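You operate a simulated robot arm through the tools that you are given. There is no shell and no other tool. Be economical: measure what you need, move in short steps, check, and stop when the job is done.

The job below is to be done with a simulated robot arm. You get a single attempt, and the scene is never put back.

## Task
Wipe the glue smear off the press pad with the green-topped sponge.
Fine: heat dial off first; swing the head clear for it and back over the pad after; put the sponge back; the time slider stays.

It is judged by the outcome, as a careful person would: the job done as asked, and still so three seconds after it is handed in. It fails if anything else is knocked over, pushed out of place, dropped, spilled or broken.

## Robot
A 7-joint arm with a two-finger parallel gripper, fixed in place. Base frame: the origin is at the foot of the arm, x ahead of it, y to its left, z up; the work surface is at about z = 0.84. Readings come in m, degrees, newtons and seconds.
With the tool pointing down near the work surface it reaches from about 0.24 to 0.68 m from the base axis. Its first joint turns from -66.0 to 66.0 degrees. Payload 2.4 kg.
Tool frame: the origin (TCP) lies between the finger pads and is the grasp point; the fingertips stand 0.03 m ahead of it; z points along the fingers, y is the line along which they close. The gripper opens to 0.094 m. The fingers are 0.028 m wide and 0.01 m thick; the gripper's body (0.05 by 0.096 m) begins 0.055 m behind the TCP.
Orientation is told as [roll, pitch, yaw] about the base's x, y, z axes, in that order, counted from this pose: with the fingers straight down and closing along the base's y, the tool's x points along the base's -x, its y along +y and its z along -z.

## Interface
- The arm moves only by the tool step_arm. Its argument "deltas" is a list of rows, each a list of 7 numbers: the shift along the base's x, y, z in mm, then the turn, a rotation vector about the base's x, y, z in degrees, then the finger opening in mm, from 0 to 94. In form: [[tx, ty, tz, rx, ry, rz, jaw], ...]. A call has 1 to 8 rows; each row shifts and turns the commanded pose from where the row before left it. Each row takes 0.2 s and may step no farther than 0.05 m and 8.6 degrees from the row before; otherwise, or with a gripper value out of range, the whole call is refused. A pose out of reach is approached as far as the arm can. The call stops where the force on the tool passes 40 N (or 10 N more than at its start, if that is more) or the arm is blocked; 0.2 s more then pass. Each finger travels about 0.153 m/s and halts on what it meets, pressing with about 36 N; the grip force reading is that of the motor and also rises with nothing between the fingers. The clock runs only during rows and for 0.2 s after the last one: add rows that do not move to give the fingers time. It gives the time, the measured TCP pose, the force on the tool (base axes), the opening and the grip force at its end, in the units of the frame above (readings bear some noise).
- Cameras (640 x 400 px; columns grow to the right, rows downward): "scene" is fixed at [0.041, 0.477, 1.4438]; the picture's right is [-0.72, -0.70, 0.00], its down [-0.41, 0.42, -0.81] and it looks along [0.57, -0.58, -0.58] (base axes); focal length 326 px, centre (320, 200). "wrist" rides on the gripper at [0.076, 0.014, -0.103] in the tool frame; the picture's right is [-0.18, 0.98, 0.00], its down [-0.75, -0.14, -0.64] and it looks along [-0.63, -0.12, 0.77] (tool axes); focal length 243 px, centre (320, 200). There is no depth. A picture from a camera that has moved, and an enlarged one, comes with that camera's place and axes in the base frame and with its lens.
- capture(camera): a new picture of that camera. It takes no simulated time.
- zoom(camera, box): a new picture of the part [left, top, right, bottom] of that camera's present view, enlarged. It takes no simulated time.
- job_done(): hands the job in; it is judged then, once.

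Work in short steps. Places have to be worked out from the pictures, the camera data and where the tool is seen: move nearer, look again, correct. Check each grasp and each placing, and mend what went wrong. You have 120 turns and 76 pictures in all, those below and enlarged ones among them. Open the gripper and draw the arm clear of the work before you hand the job in, unless the task says otherwise; then end with one line.

The tools are called after "Call:" as name(argument=value, ...) on one line, values as JSON. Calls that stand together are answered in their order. step_arm: Moves the arm, as the interface text tells. Its arguments: {"type":"object","properties":{"deltas":{"type":"array","items":{"type":"array","items":{"type":"number"}}}},"required":["deltas"]} The other tools are called the same way: capture (camera) takes a picture; zoom (camera, box) takes an enlarged picture of a part of a camera's view; job_done () hands the job in.

At the start:

```text
clock: 0.0
tcp_pos: [0.434, 0.109, 1.2289]
tcp_rot: [0.0, 0.0, 0.0]
force: [-0.1, -0.6, -0.6]
width: 0.0939
grip_force: 0.0
```

scene: 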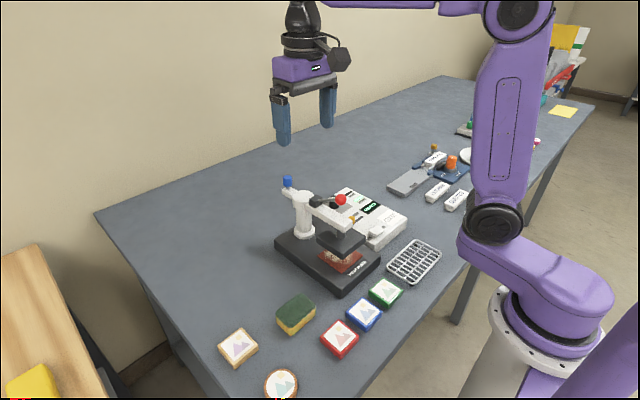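
wrist: 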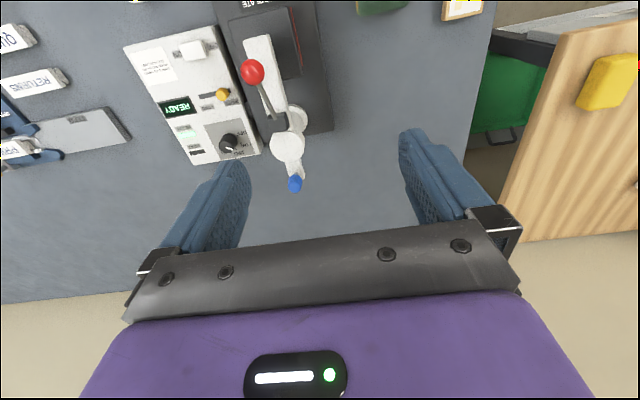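

I'll look closer at the press, its control box and the sponge from both cameras.

Call:
zoom(camera="scene", box=[260, 160, 420, 300])

Call:
zoom(camera="wrist", box=[110, 0, 350, 200])

Call:
zoom(camera="scene", box=[200, 260, 440, 400])

```text
2.86 times, centred on (340, 230) of scene
camera zoom: at [0.041, 0.477, 1.4438], right [-0.72, -0.7, 0.0], down [-0.41, 0.42, -0.81], along [0.57, -0.58, -0.58], focal length 930 px, centre (263, 114)
```

zoom: 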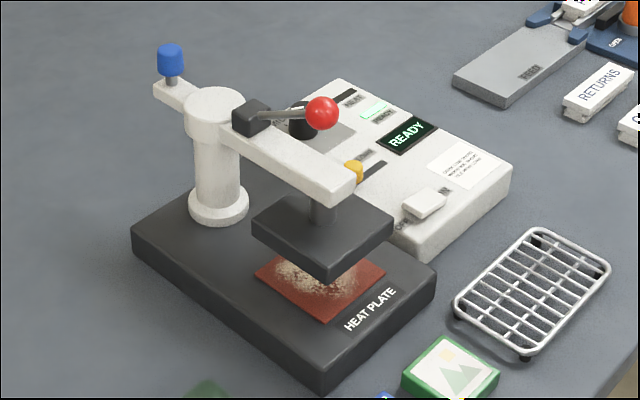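

```text
2.00 times, centred on (230, 100) of wrist
camera zoom: at [0.3577, 0.1248, 1.3329], right [0.18, 0.98, 0.0], down [0.75, -0.14, 0.64], along [0.63, -0.12, -0.77], focal length 485 px, centre (500, 400)
```

zoom: 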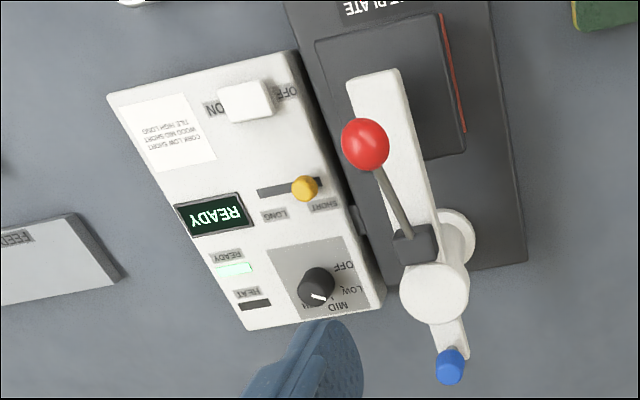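

```text
2.67 times, centred on (320, 330) of scene
camera zoom: at [0.041, 0.477, 1.4438], right [-0.72, -0.7, 0.0], down [-0.41, 0.42, -0.81], along [0.57, -0.58, -0.58], focal length 868 px, centre (320, -147)
```

zoom: 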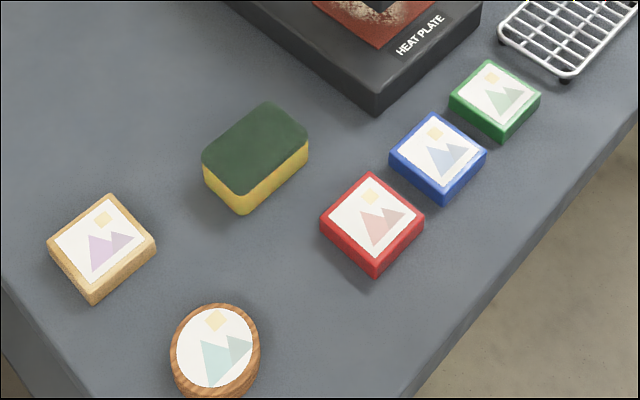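

The heat dial is at about (0.534, -0.083, 0.91). The post is at (0.52, 0.045), the head and pad at (0.395, 0.05), the blue tail knob at (0.579, 0.043, 1.01), the red ball at (0.405, 0.043, 1.04) and the sponge at (0.362, 0.222). I'll move to just above the dial first.

Call:
step_arm(deltas=[[15, -32, -17, 0, 0, 0, 94], [15, -32, -17, 0, 0, 0, 80], [15, -32, -17, 0, 0, 0, 60], [15, -32, -17, 0, 0, 0, 50], [15, -32, -17, 0, 0, 0, 50], [15, -32, -17, 0, 0, 0, 50]])

Call:
capture(camera="wrist")

Call:
capture(camera="scene")

```text
clock: 1.4
tcp_pos: [0.5231, -0.0829, 1.1253]
tcp_rot: [-0.1, 0.0, 0.1]
force: [-0.2, -0.4, -0.4]
width: 0.0501
grip_force: 0.1
```

```text
70 pictures are left
camera wrist: at [0.4478, -0.0678, 1.2289], right [0.18, 0.98, 0.0], down [0.75, -0.14, 0.64], along [0.63, -0.12, -0.77], focal length 243 px, centre (320, 200)
```

wrist: 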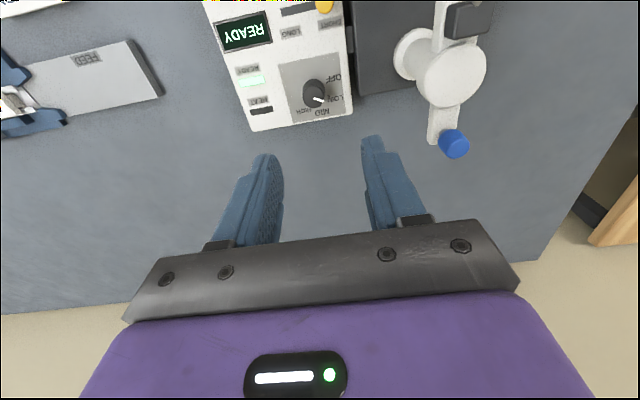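

```text
69 pictures are left
```

scene: 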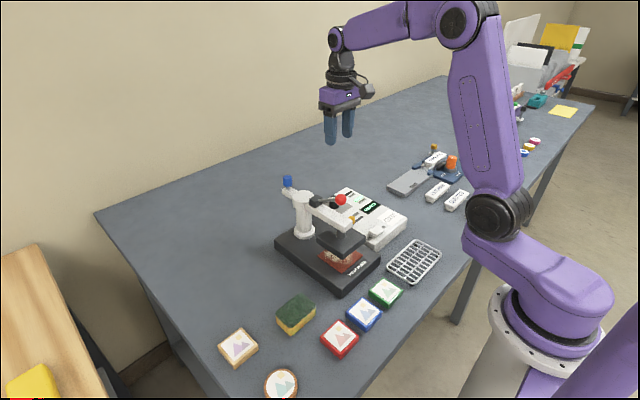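

Call:
zoom(camera="wrist", box=[240, 40, 360, 140])

```text
4.00 times, centred on (300, 90) of wrist
camera zoom: at [0.4478, -0.0678, 1.2289], right [0.18, 0.98, 0.0], down [0.75, -0.14, 0.64], along [0.63, -0.12, -0.77], focal length 970 px, centre (400, 640)
```

zoom: 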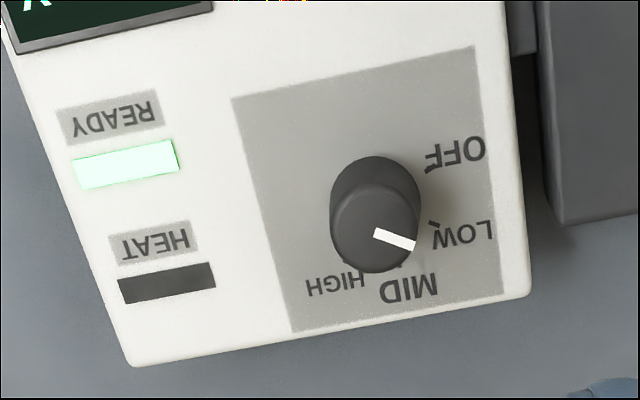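

The close view shows the knob pointing at LOW. Its top is at about (0.547, -0.095, 0.894), it is about 28 mm wide, and OFF lies about 60–65° counter-clockwise. I'll pre-turn the hand clockwise by 32° while descending to just above it.

Call:
step_arm(deltas=[[6, -3, -40, 0, 0, -8, 50], [6, -3, -40, 0, 0, -8, 50], [6, -3, -40, 0, 0, -8, 50], [6, -3, -40, 0, 0, -8, 50], [0, 0, -10, 0, 0, 0, 50], [0, 0, 0, 0, 0, 0, 50]])

Call:
capture(camera="wrist")

Call:
zoom(camera="scene", box=[260, 120, 420, 260])

```text
clock: 2.8
tcp_pos: [0.5466, -0.0939, 0.9568]
tcp_rot: [0.0, 0.0, -32.0]
force: [-0.8, 0.8, 0.6]
width: 0.0499
grip_force: 0.0
```

```text
67 pictures are left
camera wrist: at [0.49, -0.0411, 1.0593], right [0.68, 0.74, 0.0], down [0.56, -0.52, 0.64], along [0.47, -0.44, -0.77], focal length 243 px, centre (320, 200)
```

wrist: 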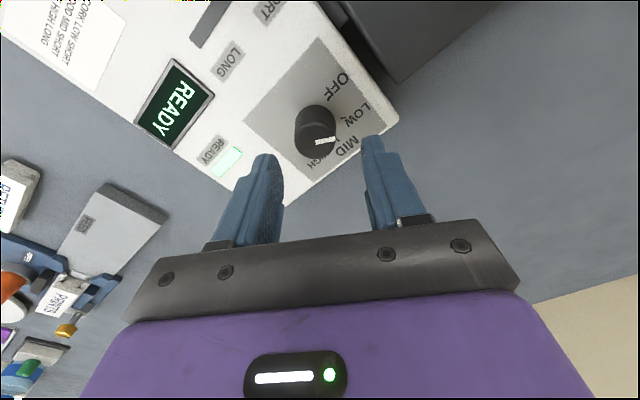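

```text
2.86 times, centred on (340, 190) of scene
camera zoom: at [0.041, 0.477, 1.4438], right [-0.72, -0.7, 0.0], down [-0.41, 0.42, -0.81], along [0.57, -0.58, -0.58], focal length 930 px, centre (263, 229)
```

zoom: 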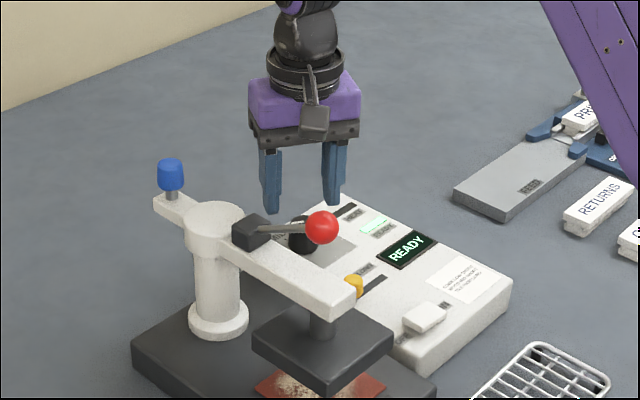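

The knob is centred between the fingers to within a few millimetres. I'll correct slightly, go down to TCP z of about 0.905 and close.

Call:
step_arm(deltas=[[-4, 1, -20, 0, 0, 0, 50], [0, 0, -18, 0, 0, 0, 50], [0, 0, -14, 0, 0, 0, 50], [0, 0, 0, 0, 0, 0, 20], [0, 0, 0, 0, 0, 0, 15]])

Call:
capture(camera="wrist")

```text
clock: 3.7
tcp_pos: [0.5427, -0.096, 0.9099]
tcp_rot: [-0.1, 0.1, -32.1]
force: [-7.3, -8.6, 11.6]
width: 0.0305
grip_force: 9.2
stopped in row 4: the force on the tool passed its limit (the readings are from after the stop); the commanded pose is now the measured one
```

```text
65 pictures are left
camera wrist: at [0.4868, -0.0418, 1.0125], right [0.68, 0.73, 0.0], down [0.56, -0.52, 0.64], along [0.47, -0.44, -0.77], focal length 243 px, centre (320, 200)
```

wrist: 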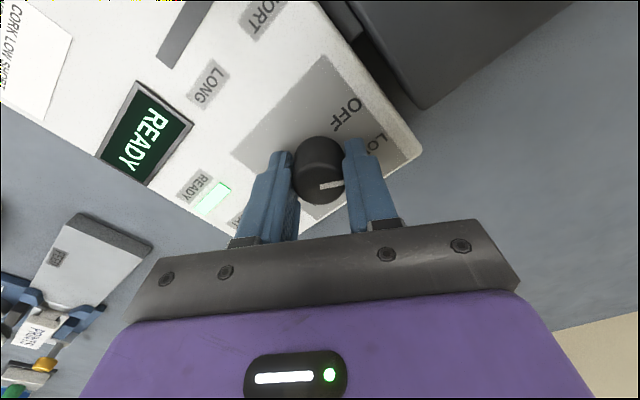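

The knob is nearly pinched; the stop was only contact force from one finger. I'll continue closing.

Call:
step_arm(deltas=[[0, 0, 0, 0, 0, 0, 26], [0, 0, 0, 0, 0, 0, 24]])

```text
clock: 4.3
tcp_pos: [0.544, -0.0953, 0.9104]
tcp_rot: [0.0, 0.0, -32.2]
force: [-10.8, -17.7, 19.2]
width: 0.0304
grip_force: 44.9
```

It is gripped at 30 mm. I'll relieve the side load slightly and begin turning counter-clockwise.

Call:
step_arm(deltas=[[-0.5, -1, 1.5, 0, 0, 0, 24], [0, 0, 0, 0, 0, 8, 24], [0, 0, 0, 0, 0, 8, 24]])

Call:
capture(camera="wrist")

```text
clock: 5.1
tcp_pos: [0.5428, -0.0954, 0.9102]
tcp_rot: [0.0, -0.1, -16.1]
force: [-3.8, -19.8, -12.1]
width: 0.0303
grip_force: 44.5
```

```text
64 pictures are left
camera wrist: at [0.4743, -0.0595, 1.0125], right [0.45, 0.89, 0.0], down [0.69, -0.34, 0.64], along [0.57, -0.29, -0.77], focal length 243 px, centre (320, 200)
```

wrist: 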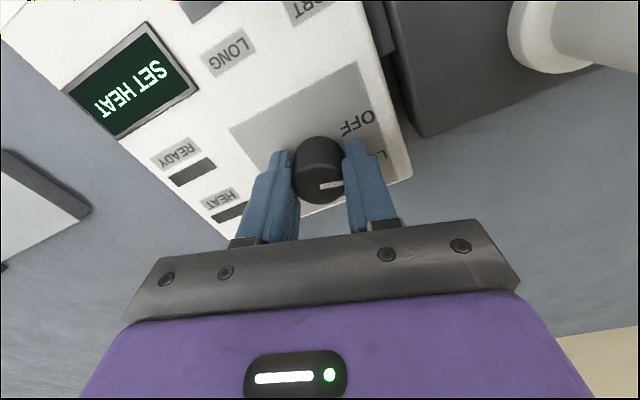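

The knob turns with the hand and the display now reads "SET HEAT". I'll turn on by about 40° more and then look.

Call:
step_arm(deltas=[[0, -0.5, -0.5, 0, 0, 8, 24], [0, 0, 0, 0, 0, 8, 24], [0, 0, 0, 0, 0, 8, 24], [0, 0, 0, 0, 0, 8, 24], [0, 0, 0, 0, 0, 8, 24]])

Call:
capture(camera="wrist")

```text
clock: 6.3
tcp_pos: [0.5438, -0.0942, 0.9104]
tcp_rot: [-0.1, -0.2, 24.2]
force: [1.4, -11.8, -2.0]
width: 0.0303
grip_force: 44.7
```

```text
63 pictures are left
camera wrist: at [0.4692, -0.111, 1.0124], right [-0.23, 0.97, 0.0], down [0.74, 0.18, 0.65], along [0.63, 0.15, -0.76], focal length 243 px, centre (320, 200)
```

wrist: 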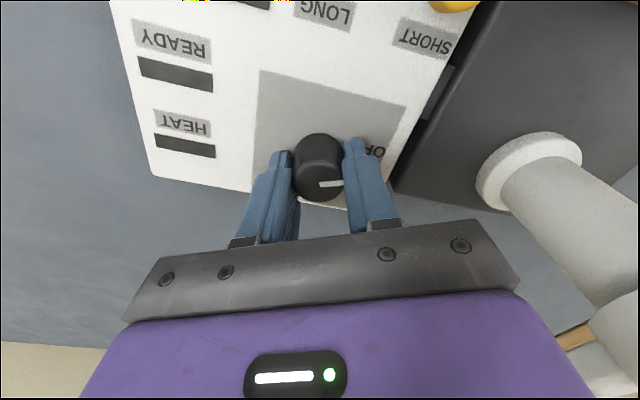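

Turned 56° so far and the lamps are dark. I'll add about 6° to reach the OFF mark, then release, back up, and check.

Call:
step_arm(deltas=[[0, 0, 0, 0, 0, 6, 24], [0, 0, 0, 0, 0, 0, 24], [0, 0, 0, 0, 0, 0, 50], [0, 0, 0, 0, 0, 0, 50], [0, 0, 30, 0, 0, 0, 50], [0, 0, 40, 0, 0, 0, 50], [0, 0, 40, 0, 0, 0, 50]])

Call:
zoom(camera="wrist", box=[200, 0, 440, 150])

```text
clock: 7.9
tcp_pos: [0.5421, -0.0937, 1.0195]
tcp_rot: [0.0, 0.0, 30.1]
force: [-0.4, -0.5, -0.9]
width: 0.0501
grip_force: 0.1
```

```text
2.67 times, centred on (320, 75) of wrist
camera zoom: at [0.4695, -0.1189, 1.1225], right [-0.33, 0.94, 0.0], down [0.72, 0.25, 0.64], along [0.61, 0.21, -0.77], focal length 647 px, centre (320, 533)
```

zoom: 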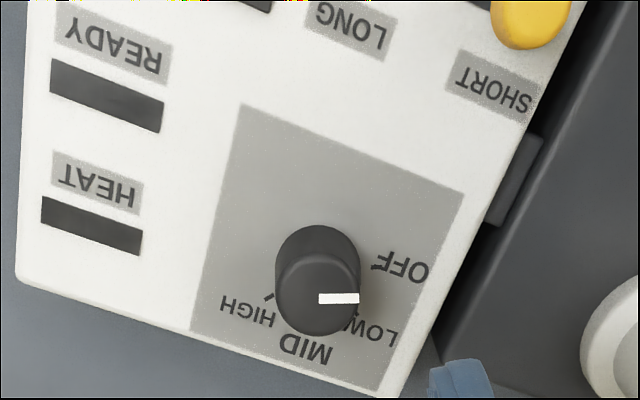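

The pointer now lines up with OFF. Next I'll rise and go above the blue tail knob to look at how the swing arm is built.

Call:
step_arm(deltas=[[0, 0, 50, 0, 0, 0, 50], [0, 0, 40, 0, 0, 0, 50], [5, 30, 20, 0, 0, 0, 50], [7, 36, 0, 0, 0, 0, 50], [8, 36, 0, 0, 0, 0, 50], [8, 35, 0, 0, 0, 0, 50], [0, 0, 0, 0, 0, 0, 50]])

Call:
capture(camera="wrist")

Call:
zoom(camera="scene", box=[250, 120, 410, 260])

```text
clock: 9.5
tcp_pos: [0.5698, 0.0418, 1.1306]
tcp_rot: [0.0, 0.0, 30.0]
force: [-1.1, -0.2, -0.2]
width: 0.05
grip_force: 0.0
```

```text
61 pictures are left
camera wrist: at [0.4986, 0.0183, 1.2322], right [-0.33, 0.94, 0.0], down [0.72, 0.25, 0.64], along [0.61, 0.21, -0.77], focal length 243 px, centre (320, 200)
```

wrist: 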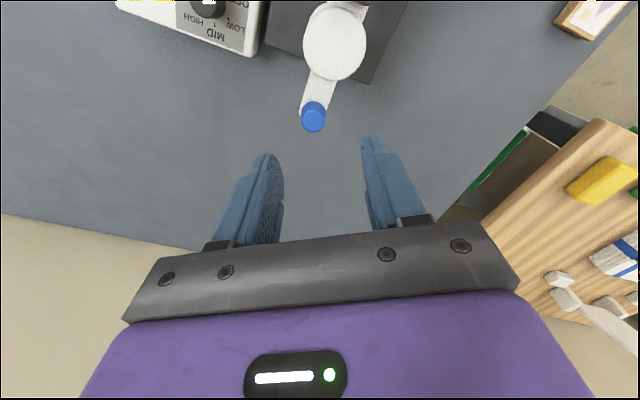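

```text
2.86 times, centred on (330, 190) of scene
camera zoom: at [0.041, 0.4771, 1.4438], right [-0.72, -0.7, 0.0], down [-0.41, 0.42, -0.81], along [0.57, -0.58, -0.58], focal length 930 px, centre (291, 229)
```

zoom: 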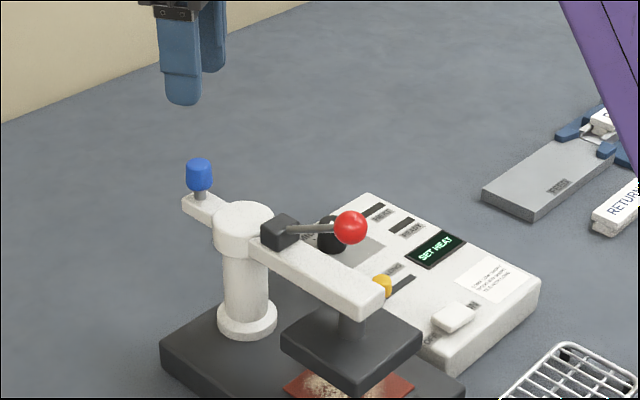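

The blue knob is at about (0.575, 0.038), top near z 1.025, radius about 51 mm from the post. I'll lower the open fingers around it with the tips above the tail bar.

Call:
step_arm(deltas=[[5, -4, -40, 0, 0, 0, 50], [0, 0, -35, 0, 0, 0, 45], [0, 0, -18, 0, 0, 0, 40], [0, 0, 0, 0, 0, 0, 40]])

Call:
capture(camera="wrist")

Call:
zoom(camera="scene", box=[250, 120, 410, 260])

```text
clock: 10.5
tcp_pos: [0.5769, 0.0377, 1.0376]
tcp_rot: [-0.1, -0.1, 30.0]
force: [-0.4, -0.6, 0.8]
width: 0.0402
grip_force: 0.1
```

```text
59 pictures are left
camera wrist: at [0.5041, 0.0133, 1.1407], right [-0.33, 0.94, 0.0], down [0.72, 0.25, 0.64], along [0.61, 0.21, -0.77], focal length 243 px, centre (320, 200)
```

wrist: 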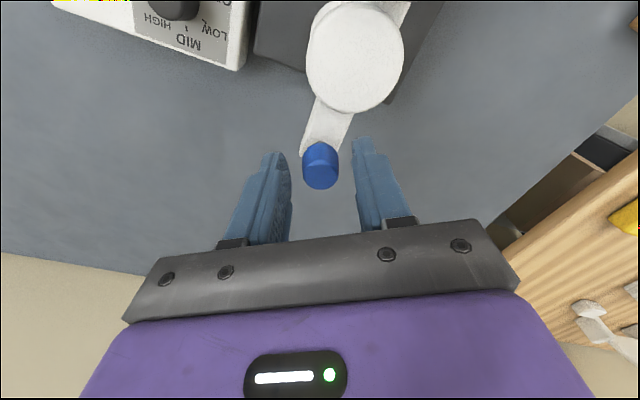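

```text
2.86 times, centred on (330, 190) of scene
camera zoom: at [0.041, 0.477, 1.4438], right [-0.72, -0.7, 0.0], down [-0.41, 0.42, -0.81], along [0.57, -0.58, -0.58], focal length 930 px, centre (291, 229)
```

zoom: 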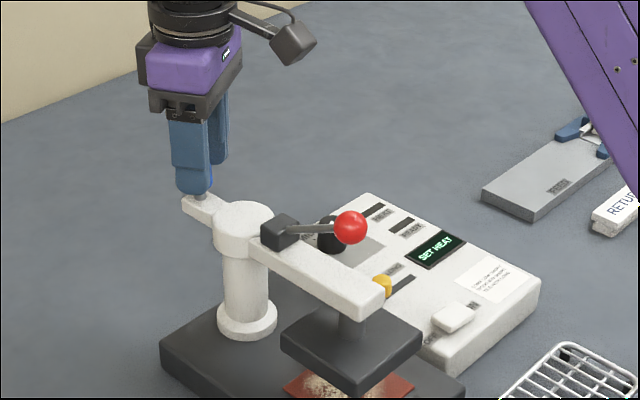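

Knob is centred between the fingers. I'll close on it.

Call:
step_arm(deltas=[[0, 0, 0, 0, 0, 0, 28], [0, 0, 0, 0, 0, 0, 22], [0, 0, 0, 0, 0, 0, 18], [0, 0, 0, 0, 0, 0, 18]])

```text
clock: 11.5
tcp_pos: [0.5771, 0.0371, 1.0388]
tcp_rot: [0.0, 0.0, 29.9]
force: [2.0, -2.0, -2.4]
width: 0.0229
grip_force: 45.0
```

Gripped at 23 mm. I'll try a small clockwise swing about the post (tail toward -y, head toward +y).

Call:
step_arm(deltas=[[-1.1, -7.3, 0, 0, 0, -8, 18], [-2.1, -7.1, 0, 0, 0, -8, 18]])

Call:
capture(camera="scene")

```text
clock: 12.1
tcp_pos: [0.5742, 0.0257, 1.0382]
tcp_rot: [0.0, -0.2, 13.9]
force: [6.5, 3.5, 2.5]
width: 0.0221
grip_force: 45.4
```

```text
57 pictures are left
```

scene: 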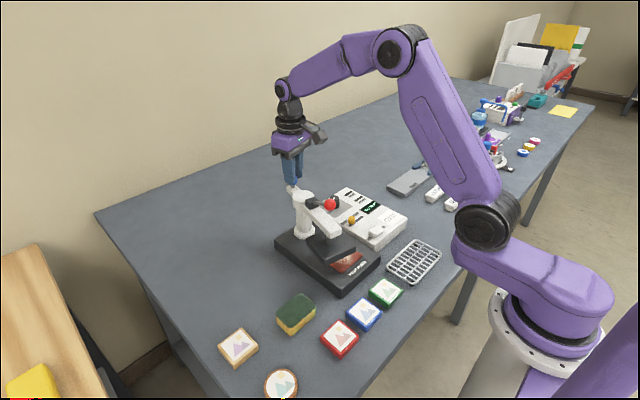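

It swings freely with low force. Continue along the arc.

Call:
step_arm(deltas=[[-3.0, -6.7, 0, 0, 0, -8, 18], [-4.0, -6.3, 0, 0, 0, -8, 18], [-4.8, -5.6, 0, 0, 0, -8, 18], [-5.5, -4.9, 0, 0, 0, -8, 18], [-6.1, -4.1, 0, 0, 0, -8, 18], [-6.7, -3.2, 0, 0, 0, -8, 18]])

Call:
capture(camera="scene")

```text
clock: 13.5
tcp_pos: [0.5446, -0.0066, 1.0373]
tcp_rot: [0.1, -0.3, -34.2]
force: [7.5, -6.6, 22.3]
width: 0.0221
grip_force: 44.5
```

```text
56 pictures are left
```

scene: 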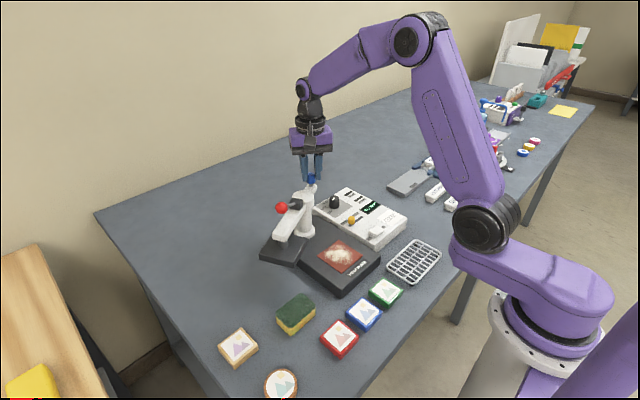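

The pad is exposed. Two more steps to swing it fully clear, then release and lift.

Call:
step_arm(deltas=[[-7.1, -2.3, 0, 0, 0, -8, 18], [-7.2, -1.2, 0, 0, 0, -8, 18], [0, 0, 0, 0, 0, 0, 18], [0, 0, 0, 0, 0, 0, 40], [0, 0, 0, 0, 0, 0, 50], [0, 0, 40, 0, 0, 0, 50], [0, 0, 50, 0, 0, 0, 50]])

Call:
capture(camera="scene")

```text
clock: 15.1
tcp_pos: [0.5282, -0.0111, 1.1264]
tcp_rot: [-0.1, 0.0, -50.0]
force: [0.4, 0.6, 0.0]
width: 0.0498
grip_force: 0.0
```

```text
55 pictures are left
```

scene: 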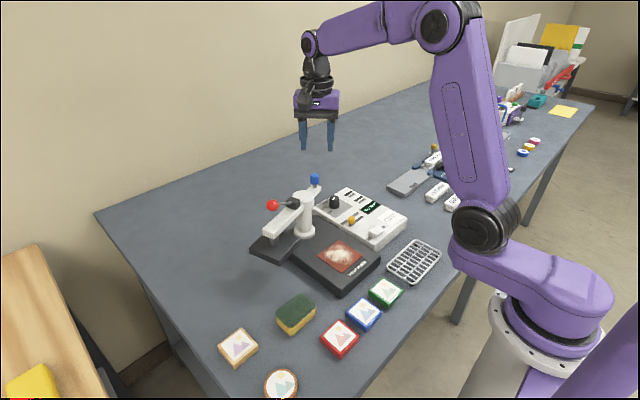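

The head is clear and the blue knob released. Now I move, high, to above the sponge at about (0.362, 0.222), turning back to yaw 0.

Call:
step_arm(deltas=[[-24, 33, 0, 0, 0, 7.1, 50], [-24, 33, 0, 0, 0, 7.1, 60], [-24, 33, 0, 0, 0, 7.1, 70], [-24, 33, 0, 0, 0, 7.2, 80], [-24, 33, 0, 0, 0, 7.2, 90], [-24, 33, 0, 0, 0, 7.2, 92], [-22, 33, 0, 0, 0, 7.1, 92], [0, 0, 0, 0, 0, 0, 92]])

Call:
capture(camera="wrist")

```text
clock: 16.9
tcp_pos: [0.3618, 0.2232, 1.1281]
tcp_rot: [0.0, 0.0, 0.1]
force: [0.6, 0.0, -0.7]
width: 0.092
grip_force: 0.1
```

```text
54 pictures are left
camera wrist: at [0.2861, 0.2382, 1.2295], right [0.18, 0.98, 0.0], down [0.75, -0.14, 0.64], along [0.63, -0.12, -0.77], focal length 243 px, centre (320, 200)
```

wrist: 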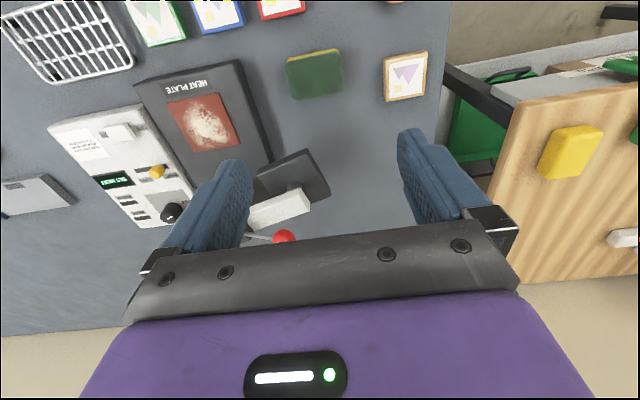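

The sponge is centred near (0.366, 0.217), aligned with y, about 73 × 55 mm; the pad is at about (0.395, 0.041). I'll lower to just above the sponge and recheck.

Call:
step_arm(deltas=[[4, -6, -45, 0, 0, 0, 92], [0, 0, -45, 0, 0, 0, 92], [0, 0, -45, 0, 0, 0, 92], [0, 0, -30, 0, 0, 0, 92], [0, 0, 0, 0, 0, 0, 92]])

Call:
capture(camera="wrist")

Call:
zoom(camera="scene", box=[220, 220, 400, 340])

```text
clock: 18.1
tcp_pos: [0.3657, 0.215, 0.962]
tcp_rot: [0.1, -0.1, 0.1]
force: [0.4, 0.3, -0.4]
width: 0.0919
grip_force: 0.0
```

```text
53 pictures are left
camera wrist: at [0.2904, 0.2298, 1.0656], right [0.18, 0.98, 0.0], down [0.75, -0.14, 0.64], along [0.63, -0.12, -0.77], focal length 243 px, centre (320, 200)
```

wrist: 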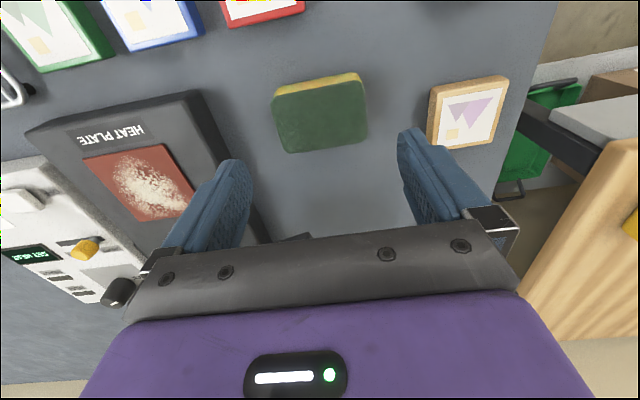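

```text
3.33 times, centred on (310, 280) of scene
camera zoom: at [0.041, 0.477, 1.4438], right [-0.72, -0.7, 0.0], down [-0.41, 0.42, -0.81], along [0.57, -0.58, -0.58], focal length 1085 px, centre (353, -67)
```

zoom: 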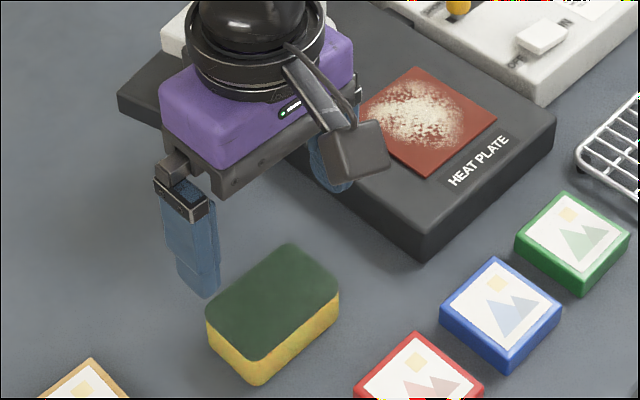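

Aligned. I'll lower to TCP z of about 0.883 (tips 13 mm over the table) and close on the sponge.

Call:
step_arm(deltas=[[-1, 1, -40, 0, 0, 0, 92], [0, 0, -30, 0, 0, 0, 92], [0, 0, -10, 0, 0, 0, 92], [0, 0, 0, 0, 0, 0, 76], [0, 0, 0, 0, 0, 0, 66], [0, 0, 0, 0, 0, 0, 60], [0, 0, 0, 0, 0, 0, 60]])

Call:
capture(camera="wrist")

Call:
zoom(camera="scene", box=[220, 220, 400, 340])

```text
clock: 19.7
tcp_pos: [0.3652, 0.2152, 0.8815]
tcp_rot: [0.0, 0.0, 0.0]
force: [0.2, -0.1, 0.6]
width: 0.0713
grip_force: 35.6
```

```text
51 pictures are left
camera wrist: at [0.2901, 0.2313, 0.9851], right [0.18, 0.98, 0.0], down [0.75, -0.14, 0.64], along [0.63, -0.12, -0.77], focal length 243 px, centre (320, 200)
```

wrist: 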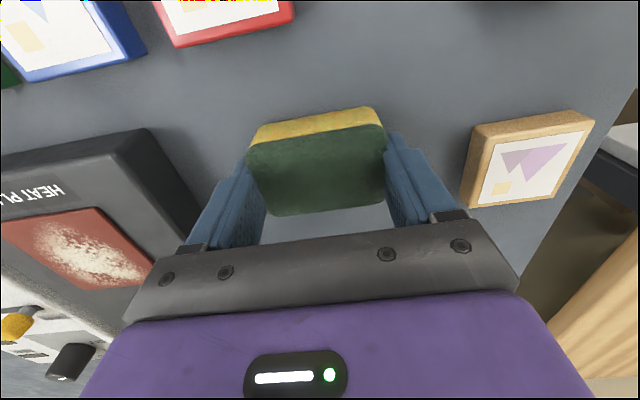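

```text
3.33 times, centred on (310, 280) of scene
camera zoom: at [0.041, 0.477, 1.4438], right [-0.72, -0.7, 0.0], down [-0.41, 0.42, -0.81], along [0.57, -0.58, -0.58], focal length 1085 px, centre (353, -67)
```

zoom: 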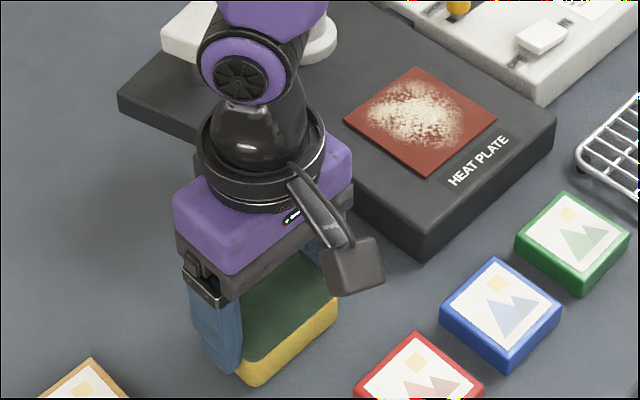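

Sponge is gripped (71 mm, original TCP (0.365, 0.215, 0.8815)). I'll lift it and carry it over the pad.

Call:
step_arm(deltas=[[0, 0, 30, 0, 0, 0, 60], [0, 0, 45, 0, 0, 0, 60], [7, -43, 0, 0, 0, 0, 60], [7, -43, 0, 0, 0, 0, 60], [7, -43, 0, 0, 0, 0, 60], [8, -44, 0, 0, 0, 0, 60], [0, 0, 0, 0, 0, 0, 60]])

Call:
capture(camera="wrist")

Call:
zoom(camera="scene", box=[240, 160, 420, 300])

```text
clock: 21.3
tcp_pos: [0.3948, 0.0435, 0.9592]
tcp_rot: [0.0, 0.1, 0.0]
force: [-0.9, -1.1, -0.5]
width: 0.0712
grip_force: 36.6
```

```text
49 pictures are left
camera wrist: at [0.319, 0.0588, 1.0614], right [0.18, 0.98, 0.0], down [0.75, -0.14, 0.64], along [0.63, -0.12, -0.77], focal length 243 px, centre (320, 200)
```

wrist: 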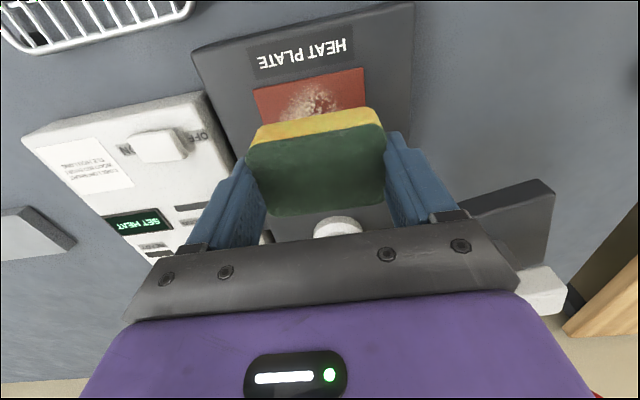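

```text
2.86 times, centred on (330, 230) of scene
camera zoom: at [0.041, 0.477, 1.4438], right [-0.72, -0.7, 0.0], down [-0.41, 0.42, -0.81], along [0.57, -0.58, -0.58], focal length 930 px, centre (291, 114)
```

zoom: 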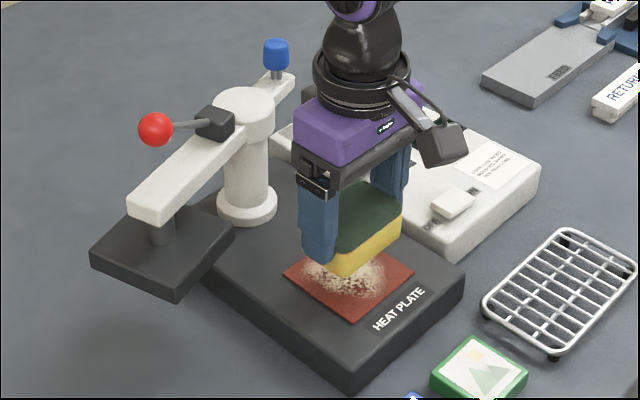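

Sponge is over the pad centre (pad about 74 mm square around (0.397, 0.042)). I'll lower in small steps until the force shows contact.

Call:
step_arm(deltas=[[0, 0, -20, 0, 0, 0, 60], [0, 0, -8, 0, 0, 0, 60], [0, 0, -4, 0, 0, 0, 60], [0, 0, -3, 0, 0, 0, 60], [0, 0, 0, 0, 0, 0, 60]])

Call:
zoom(camera="scene", box=[280, 200, 400, 300])

```text
clock: 22.5
tcp_pos: [0.3945, 0.0437, 0.9227]
tcp_rot: [0.0, 0.0, 0.0]
force: [0.2, -0.4, 0.1]
width: 0.0713
grip_force: 35.8
```

```text
4.00 times, centred on (340, 250) of scene
camera zoom: at [0.041, 0.477, 1.4438], right [-0.72, -0.7, 0.0], down [-0.41, 0.42, -0.81], along [0.57, -0.58, -0.58], focal length 1302 px, centre (240, 0)
```

zoom: 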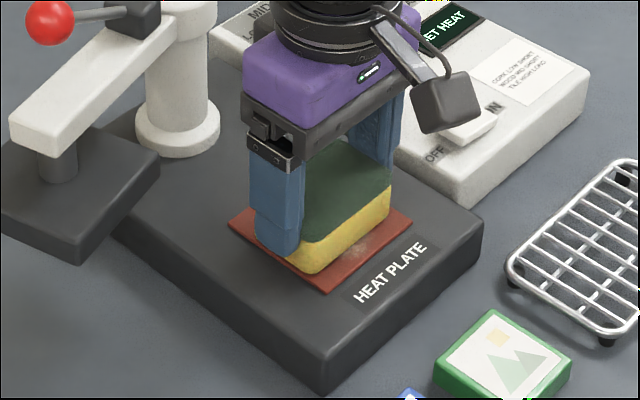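

Nearly touching. I'll go lower in 2 mm steps.

Call:
step_arm(deltas=[[0, 0, -2, 0, 0, 0, 60], [0, 0, -2, 0, 0, 0, 60], [0, 0, -1, 0, 0, 0, 60]])

```text
clock: 23.3
tcp_pos: [0.3947, 0.0449, 0.9204]
tcp_rot: [0.0, -0.2, 0.0]
force: [-4.1, -0.9, 13.0]
width: 0.0713
grip_force: 36.2
stopped in row 3: the force on the tool passed its limit (the readings are from after the stop); the commanded pose is now the measured one
```

Contact at about 13 N. Now wiping strokes in x and y over the smear.

Call:
step_arm(deltas=[[8, 0, 0, 0, 0, 0, 60], [8, 0, 0, 0, 0, 0, 60], [-10, 0, 0, 0, 0, 0, 60], [-10, 0, 0, 0, 0, 0, 60], [-10, 0, 0, 0, 0, 0, 60], [10, -4, 0, 0, 0, 0, 60], [10, -4, 0, 0, 0, 0, 60], [10, 0, 0, 0, 0, 0, 60]])

Call:
zoom(camera="scene", box=[280, 200, 400, 300])

```text
clock: 23.6
tcp_pos: [0.3969, 0.0431, 0.9196]
tcp_rot: [-0.1, 0.4, 0.1]
force: [-4.7, -0.8, 16.0]
width: 0.0713
grip_force: 36.1
stopped in row 1: the force on the tool passed its limit (the readings are from after the stop); the commanded pose is now the measured one
```

```text
4.00 times, centred on (340, 250) of scene
camera zoom: at [0.0407, 0.477, 1.4438], right [-0.72, -0.7, 0.0], down [-0.4, 0.42, -0.81], along [0.57, -0.58, -0.58], focal length 1302 px, centre (240, 0)
```

zoom: 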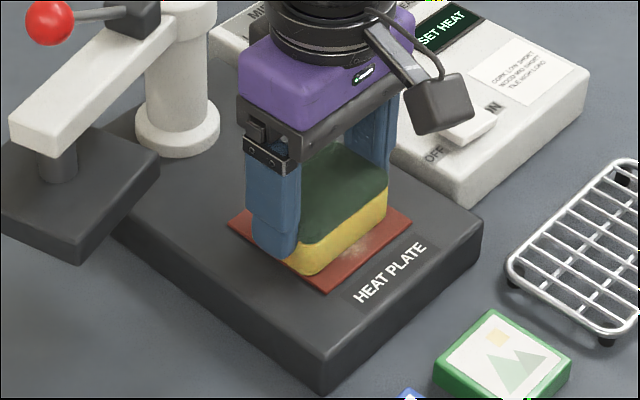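

Pressure is a little high for sliding; I'll ease up by 1.5 mm and use slower strokes.

Call:
step_arm(deltas=[[0, 0, 1, 0, 0, 0, 60], [0, 0, 0, 0, 0, 0, 60], [4, 0, 0, 0, 0, 0, 60], [4, 0, 0, 0, 0, 0, 60], [4, 0, 0, 0, 0, 0, 60]])

```text
clock: 24.8
tcp_pos: [0.4107, 0.0439, 0.9198]
tcp_rot: [0.1, 0.3, 0.1]
force: [-2.3, 0.0, 2.5]
width: 0.0712
grip_force: 35.5
```

Sliding with light contact now. Stroke back toward -x.

Call:
step_arm(deltas=[[-5, 0, -0.4, 0, 0, 0, 60], [-6, 0, 0, 0, 0, 0, 60], [-6, 0, 0, 0, 0, 0, 60], [-6, 0, 0, 0, 0, 0, 60], [-6, 0, 0, 0, 0, 0, 60], [-4, 0, 0, 0, 0, 0, 60]])

Call:
zoom(camera="scene", box=[280, 200, 400, 300])

```text
clock: 26.2
tcp_pos: [0.3762, 0.0426, 0.92]
tcp_rot: [-0.1, 0.4, 0.2]
force: [3.2, -0.4, 7.0]
width: 0.0714
grip_force: 36.2
```

```text
4.00 times, centred on (340, 250) of scene
camera zoom: at [0.041, 0.477, 1.4438], right [-0.72, -0.7, 0.0], down [-0.41, 0.42, -0.81], along [0.57, -0.58, -0.58], focal length 1302 px, centre (240, 0)
```

zoom: 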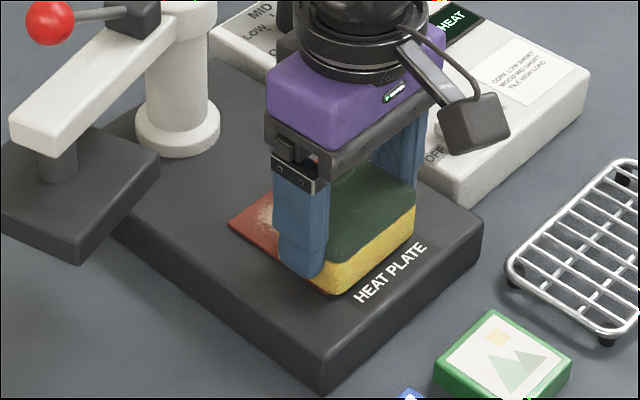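

There's still glue on the far side. I'll stroke forward to x of about 0.42 and keep going back and forth.

Call:
step_arm(deltas=[[6, 0, -0.3, 0, 0, 0, 60], [6, 0, 0, 0, 0, 0, 60], [6, 0, 0, 0, 0, 0, 60], [6, 0, 0, 0, 0, 0, 60], [6, 0, 0, 0, 0, 0, 60], [6, 0, 0, 0, 0, 0, 60], [6, 0, 0, 0, 0, 0, 60], [4, 0, 0, 0, 0, 0, 60]])

Call:
step_arm(deltas=[[-6, 0, 0, 0, 0, 0, 60], [-6, 0, 0, 0, 0, 0, 60], [-6, 0, 0, 0, 0, 0, 60], [-6, 0, 0, 0, 0, 0, 60], [-6, 0, 0, 0, 0, 0, 60], [-6, 0, 0, 0, 0, 0, 60], [-6, 0, 0, 0, 0, 0, 60], [-6, 0, 0, 0, 0, 0, 60]])

Call:
zoom(camera="scene", box=[280, 200, 400, 300])

```text
clock: 26.8
tcp_pos: [0.3786, 0.0447, 0.9198]
tcp_rot: [-0.2, 1.6, 0.2]
force: [-3.6, -0.1, 16.2]
width: 0.0712
grip_force: 35.6
stopped in row 2: the force on the tool passed its limit (the readings are from after the stop); the commanded pose is now the measured one
```

```text
clock: 28.6
tcp_pos: [0.3282, 0.042, 0.9183]
tcp_rot: [-0.3, 1.8, 0.3]
force: [0.9, -0.9, -0.3]
width: 0.0711
grip_force: 35.9
```

```text
4.00 times, centred on (340, 250) of scene
camera zoom: at [0.041, 0.4771, 1.4438], right [-0.72, -0.7, 0.0], down [-0.41, 0.42, -0.81], along [0.57, -0.58, -0.58], focal length 1302 px, centre (240, 0)
```

zoom: 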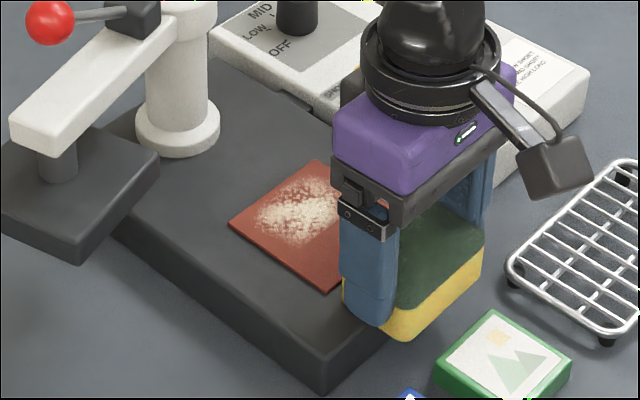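

The smear is partly thinned but still there, and the hand has picked up a 1.8° tilt. I'll lift a little, level the hand, and return above the pad's middle.

Call:
step_arm(deltas=[[0, 0, 8, 0.3, -1.8, -0.3, 60], [20, 0, 0, 0, 0, 0, 60], [25, 0, 0, 0, 0, 0, 60], [25, 1, 0, 0, 0, 0, 60], [20, 0, 0, 0, 0, 0, 60], [0, 0, 0, 0, 0, 0, 60]])

Call:
capture(camera="wrist")

```text
clock: 30.0
tcp_pos: [0.4211, 0.0461, 0.928]
tcp_rot: [0.0, -0.3, -0.1]
force: [0.0, -0.8, 0.2]
width: 0.0714
grip_force: 36.1
```

```text
43 pictures are left
camera wrist: at [0.3442, 0.0605, 1.0299], right [0.19, 0.98, 0.0], down [0.75, -0.14, 0.65], along [0.63, -0.12, -0.76], focal length 243 px, centre (320, 200)
```

wrist: 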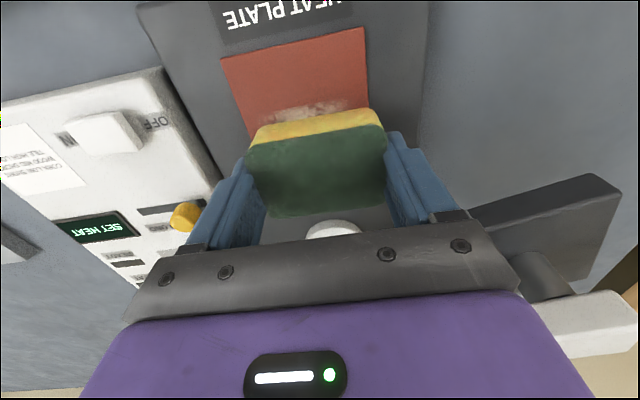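

The near half is clean, so it works. I'll press down here at x of 0.42 and stroke slowly toward -x.

Call:
step_arm(deltas=[[0, 0, -5, 0, 0, 0, 60], [0, 0, -2, 0, 0, 0, 60], [0, 0, -0.7, 0, 0, 0, 60], [3, 0, 0, 0, 0, 0, 60], [3, 0, 0, 0, 0, 0, 60], [3, 0, 0, 0, 0, 0, 60], [3, 0, 0, 0, 0, 0, 60]])

```text
clock: 31.6
tcp_pos: [0.4301, 0.0445, 0.9191]
tcp_rot: [0.1, -0.1, 0.0]
force: [-10.1, -0.3, 13.1]
width: 0.0712
grip_force: 36.2
```

Call:
step_arm(deltas=[[-3, 0, 0, 0, 0, 0, 60], [-4, 0, 0, 0, 0, 0, 60], [-5, 0, 0, 0, 0, 0, 60], [-5, 0, 0, 0, 0, 0, 60], [-5, 0, 0, 0, 0, 0, 60], [-5, 0, 0, 0, 0, 0, 60], [-5, 0, 0, 0, 0, 0, 60], [-5, 0, 0, 0, 0, 0, 60]])

Call:
zoom(camera="scene", box=[280, 200, 400, 300])

```text
clock: 33.4
tcp_pos: [0.3954, 0.0453, 0.9188]
tcp_rot: [0.1, -0.2, -0.2]
force: [0.0, 0.4, 0.2]
width: 0.0712
grip_force: 36.3
```

```text
4.00 times, centred on (340, 250) of scene
camera zoom: at [0.041, 0.477, 1.4438], right [-0.72, -0.7, 0.0], down [-0.41, 0.42, -0.81], along [0.57, -0.58, -0.58], focal length 1302 px, centre (240, 0)
```

zoom: 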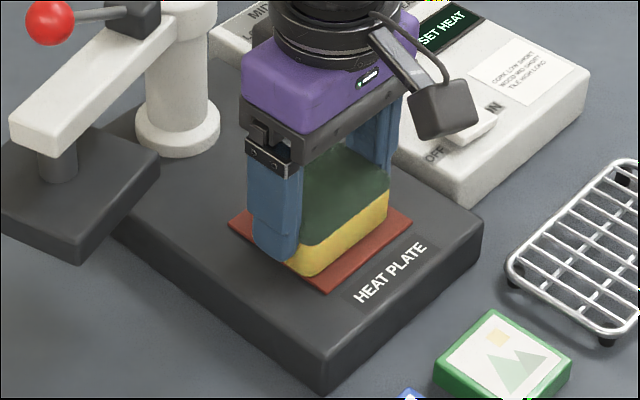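

Force has dropped to near zero, so I'll press 1 mm deeper and stroke on to -x, then back.

Call:
step_arm(deltas=[[-2, 0, -1, 0, 0, 0, 60], [-4, 0, 0, 0, 0, 0, 60], [-5, 0, 0, 0, 0, 0, 60], [-5, 0, 0, 0, 0, 0, 60], [-5, 0, 0, 0, 0, 0, 60], [-3, 0, 0, 0, 0, 0, 60]])

Call:
zoom(camera="scene", box=[280, 200, 400, 300])

```text
clock: 34.8
tcp_pos: [0.371, 0.0452, 0.9186]
tcp_rot: [0.1, -0.3, -0.1]
force: [3.1, 0.0, 5.0]
width: 0.0711
grip_force: 36.4
```

```text
4.00 times, centred on (340, 250) of scene
camera zoom: at [0.041, 0.477, 1.4438], right [-0.72, -0.7, 0.0], down [-0.41, 0.42, -0.81], along [0.57, -0.58, -0.58], focal length 1302 px, centre (240, 0)
```

zoom: 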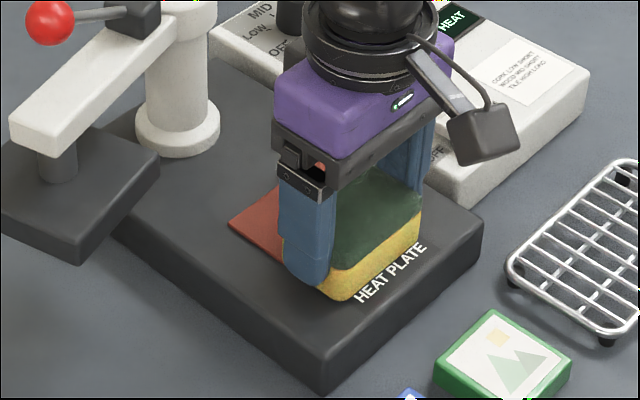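

The far part now looks clean. One forward stroke, shifted slightly in y, for the middle.

Call:
step_arm(deltas=[[2, -2, 0, 0, 0, 0, 60], [3, -2, 0, 0, 0, 0, 60], [4, -2, 0, 0, 0, 0, 60], [5, 0, 0, 0, 0, 0, 60], [5, 0, 0, 0, 0, 0, 60], [5, 0, 0, 0, 0, 0, 60], [5, 0, 0, 0, 0, 0, 60], [5, 0, 0, 0, 0, 0, 60]])

Call:
capture(camera="wrist")

```text
clock: 35.5
tcp_pos: [0.3737, 0.0423, 0.9176]
tcp_rot: [0.0, 0.2, 0.2]
force: [-3.0, 1.3, 14.5]
width: 0.0712
grip_force: 35.7
stopped in row 3: the force on the tool passed its limit (the readings are from after the stop); the commanded pose is now the measured one
```

```text
40 pictures are left
camera wrist: at [0.2987, 0.0566, 1.0208], right [0.18, 0.98, 0.0], down [0.76, -0.14, 0.64], along [0.63, -0.12, -0.77], focal length 243 px, centre (320, 200)
```

wrist: 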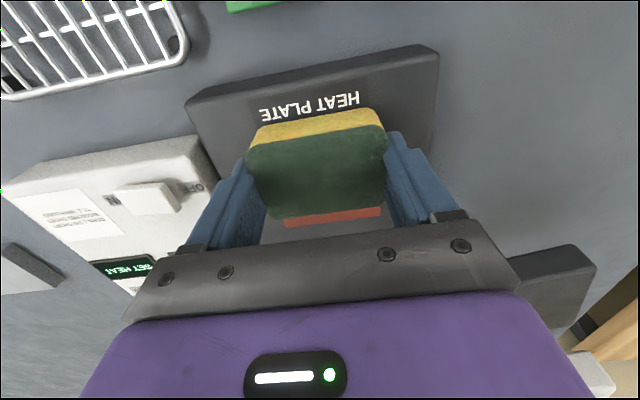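

Force jumps when reversing toward +x. I'll lift the sponge and look at the pad.

Call:
step_arm(deltas=[[0, 0, 10, 0, -0.2, -0.2, 60], [0, 0, 40, 0, 0, 0, 60], [-10, 30, 10, 0, 0, 0, 60], [-10, 40, 0, 0, 0, 0, 60], [0, 40, 0, 0, 0, 0, 60]])

Call:
zoom(camera="scene", box=[280, 200, 400, 300])

Call:
capture(camera="wrist")

```text
clock: 36.7
tcp_pos: [0.3541, 0.1507, 0.977]
tcp_rot: [0.0, 0.2, -0.1]
force: [-0.1, -0.3, 0.3]
width: 0.0711
grip_force: 36.1
```

```text
4.00 times, centred on (340, 250) of scene
camera zoom: at [0.041, 0.477, 1.4438], right [-0.72, -0.7, 0.0], down [-0.41, 0.42, -0.81], along [0.57, -0.58, -0.58], focal length 1302 px, centre (240, 0)
```

zoom: 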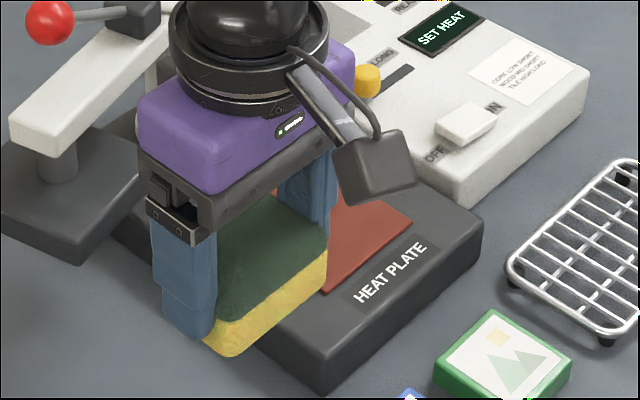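

```text
38 pictures are left
camera wrist: at [0.2783, 0.1664, 1.0799], right [0.19, 0.98, 0.0], down [0.76, -0.14, 0.64], along [0.63, -0.12, -0.77], focal length 243 px, centre (320, 200)
```

wrist: 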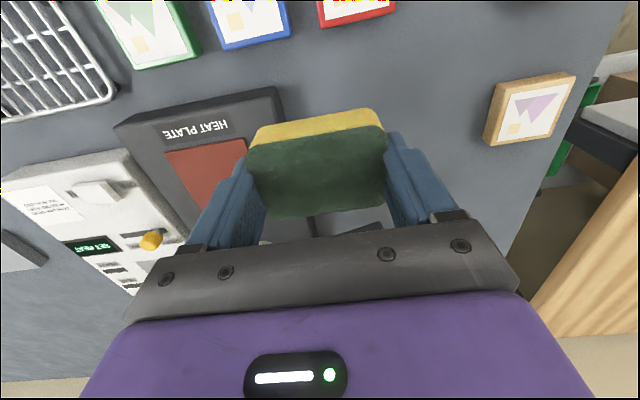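

What's visible of the pad is clean. I'll move above the sponge's home (0.365, 0.215) and check the whole pad before setting down.

Call:
step_arm(deltas=[[5, 32, 0, 0, -0.2, 0.1, 60], [6, 32.5, 0, 0, 0, 0, 60], [0, 0, 0, 0, 0, 0, 60]])

Call:
zoom(camera="scene", box=[280, 200, 400, 300])

Call:
zoom(camera="wrist", box=[20, 60, 260, 230])

```text
clock: 37.5
tcp_pos: [0.3644, 0.2155, 0.9777]
tcp_rot: [-0.1, 0.1, 0.0]
force: [0.6, -0.6, 0.3]
width: 0.0712
grip_force: 35.8
```

```text
4.00 times, centred on (340, 250) of scene
camera zoom: at [0.041, 0.4771, 1.4438], right [-0.72, -0.7, 0.0], down [-0.41, 0.42, -0.81], along [0.57, -0.58, -0.58], focal length 1302 px, centre (240, 0)
```

zoom: 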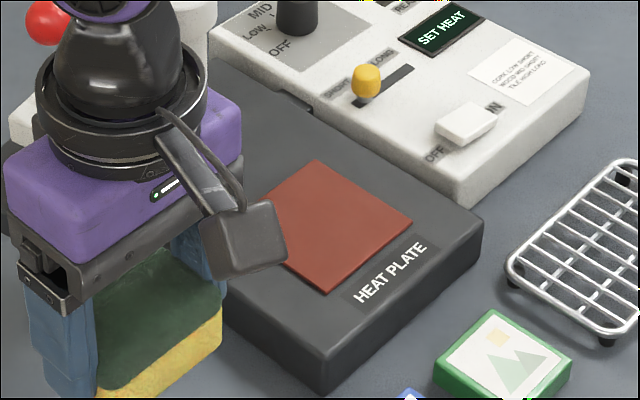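

```text
2.35 times, centred on (140, 145) of wrist
camera zoom: at [0.2879, 0.2312, 1.0802], right [0.18, 0.98, 0.0], down [0.75, -0.14, 0.64], along [0.63, -0.12, -0.77], focal length 571 px, centre (744, 329)
```

zoom: 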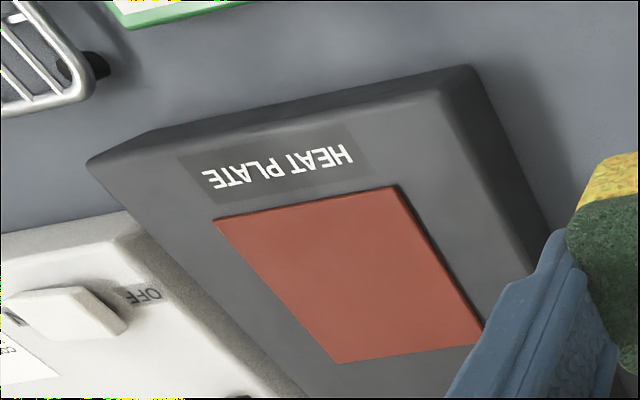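

The pad is clean. Now I'll set the sponge down in its original place, slowing near the table.

Call:
step_arm(deltas=[[0.5, 0, -40, 0, 0, 0, 60], [0, 0, -35, 0, 0, 0, 60], [0, 0, -14, 0, 0, 0, 60], [0, 0, -4, 0, 0, 0, 60], [0, 0, -2, 0, 0, 0, 60], [0, 0, -1, 0, 0, 0, 60]])

```text
clock: 38.9
tcp_pos: [0.3662, 0.2172, 0.8825]
tcp_rot: [0.1, -0.2, -0.1]
force: [0.6, 0.8, -0.5]
width: 0.0711
grip_force: 35.6
```

Call:
step_arm(deltas=[[0, 0, -1, 0, 0, 0, 60], [0, 0, -1, 0, 0, 0, 60], [0, 0, -1, 0, 0, 0, 60], [0, 0, -1, 0, 0, 0, 60]])

Call:
capture(camera="wrist")

```text
clock: 39.9
tcp_pos: [0.3661, 0.216, 0.8796]
tcp_rot: [0.0, -0.3, 0.1]
force: [-2.3, -0.7, 11.4]
width: 0.0711
grip_force: 36.1
stopped in row 4: the force on the tool passed its limit (the readings are from after the stop); the commanded pose is now the measured one
```

```text
35 pictures are left
camera wrist: at [0.2903, 0.2308, 0.9814], right [0.18, 0.98, 0.0], down [0.75, -0.14, 0.64], along [0.63, -0.12, -0.76], focal length 243 px, centre (320, 200)
```

wrist: 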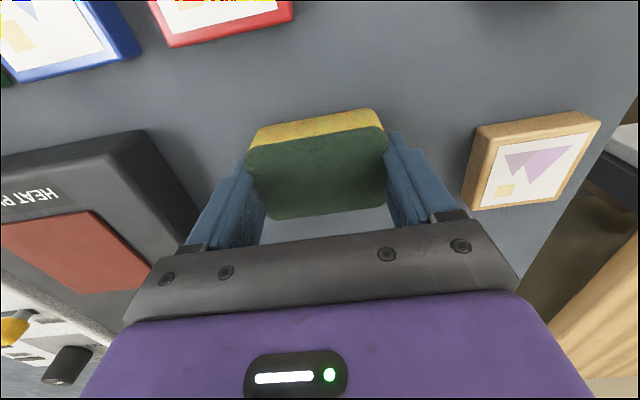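

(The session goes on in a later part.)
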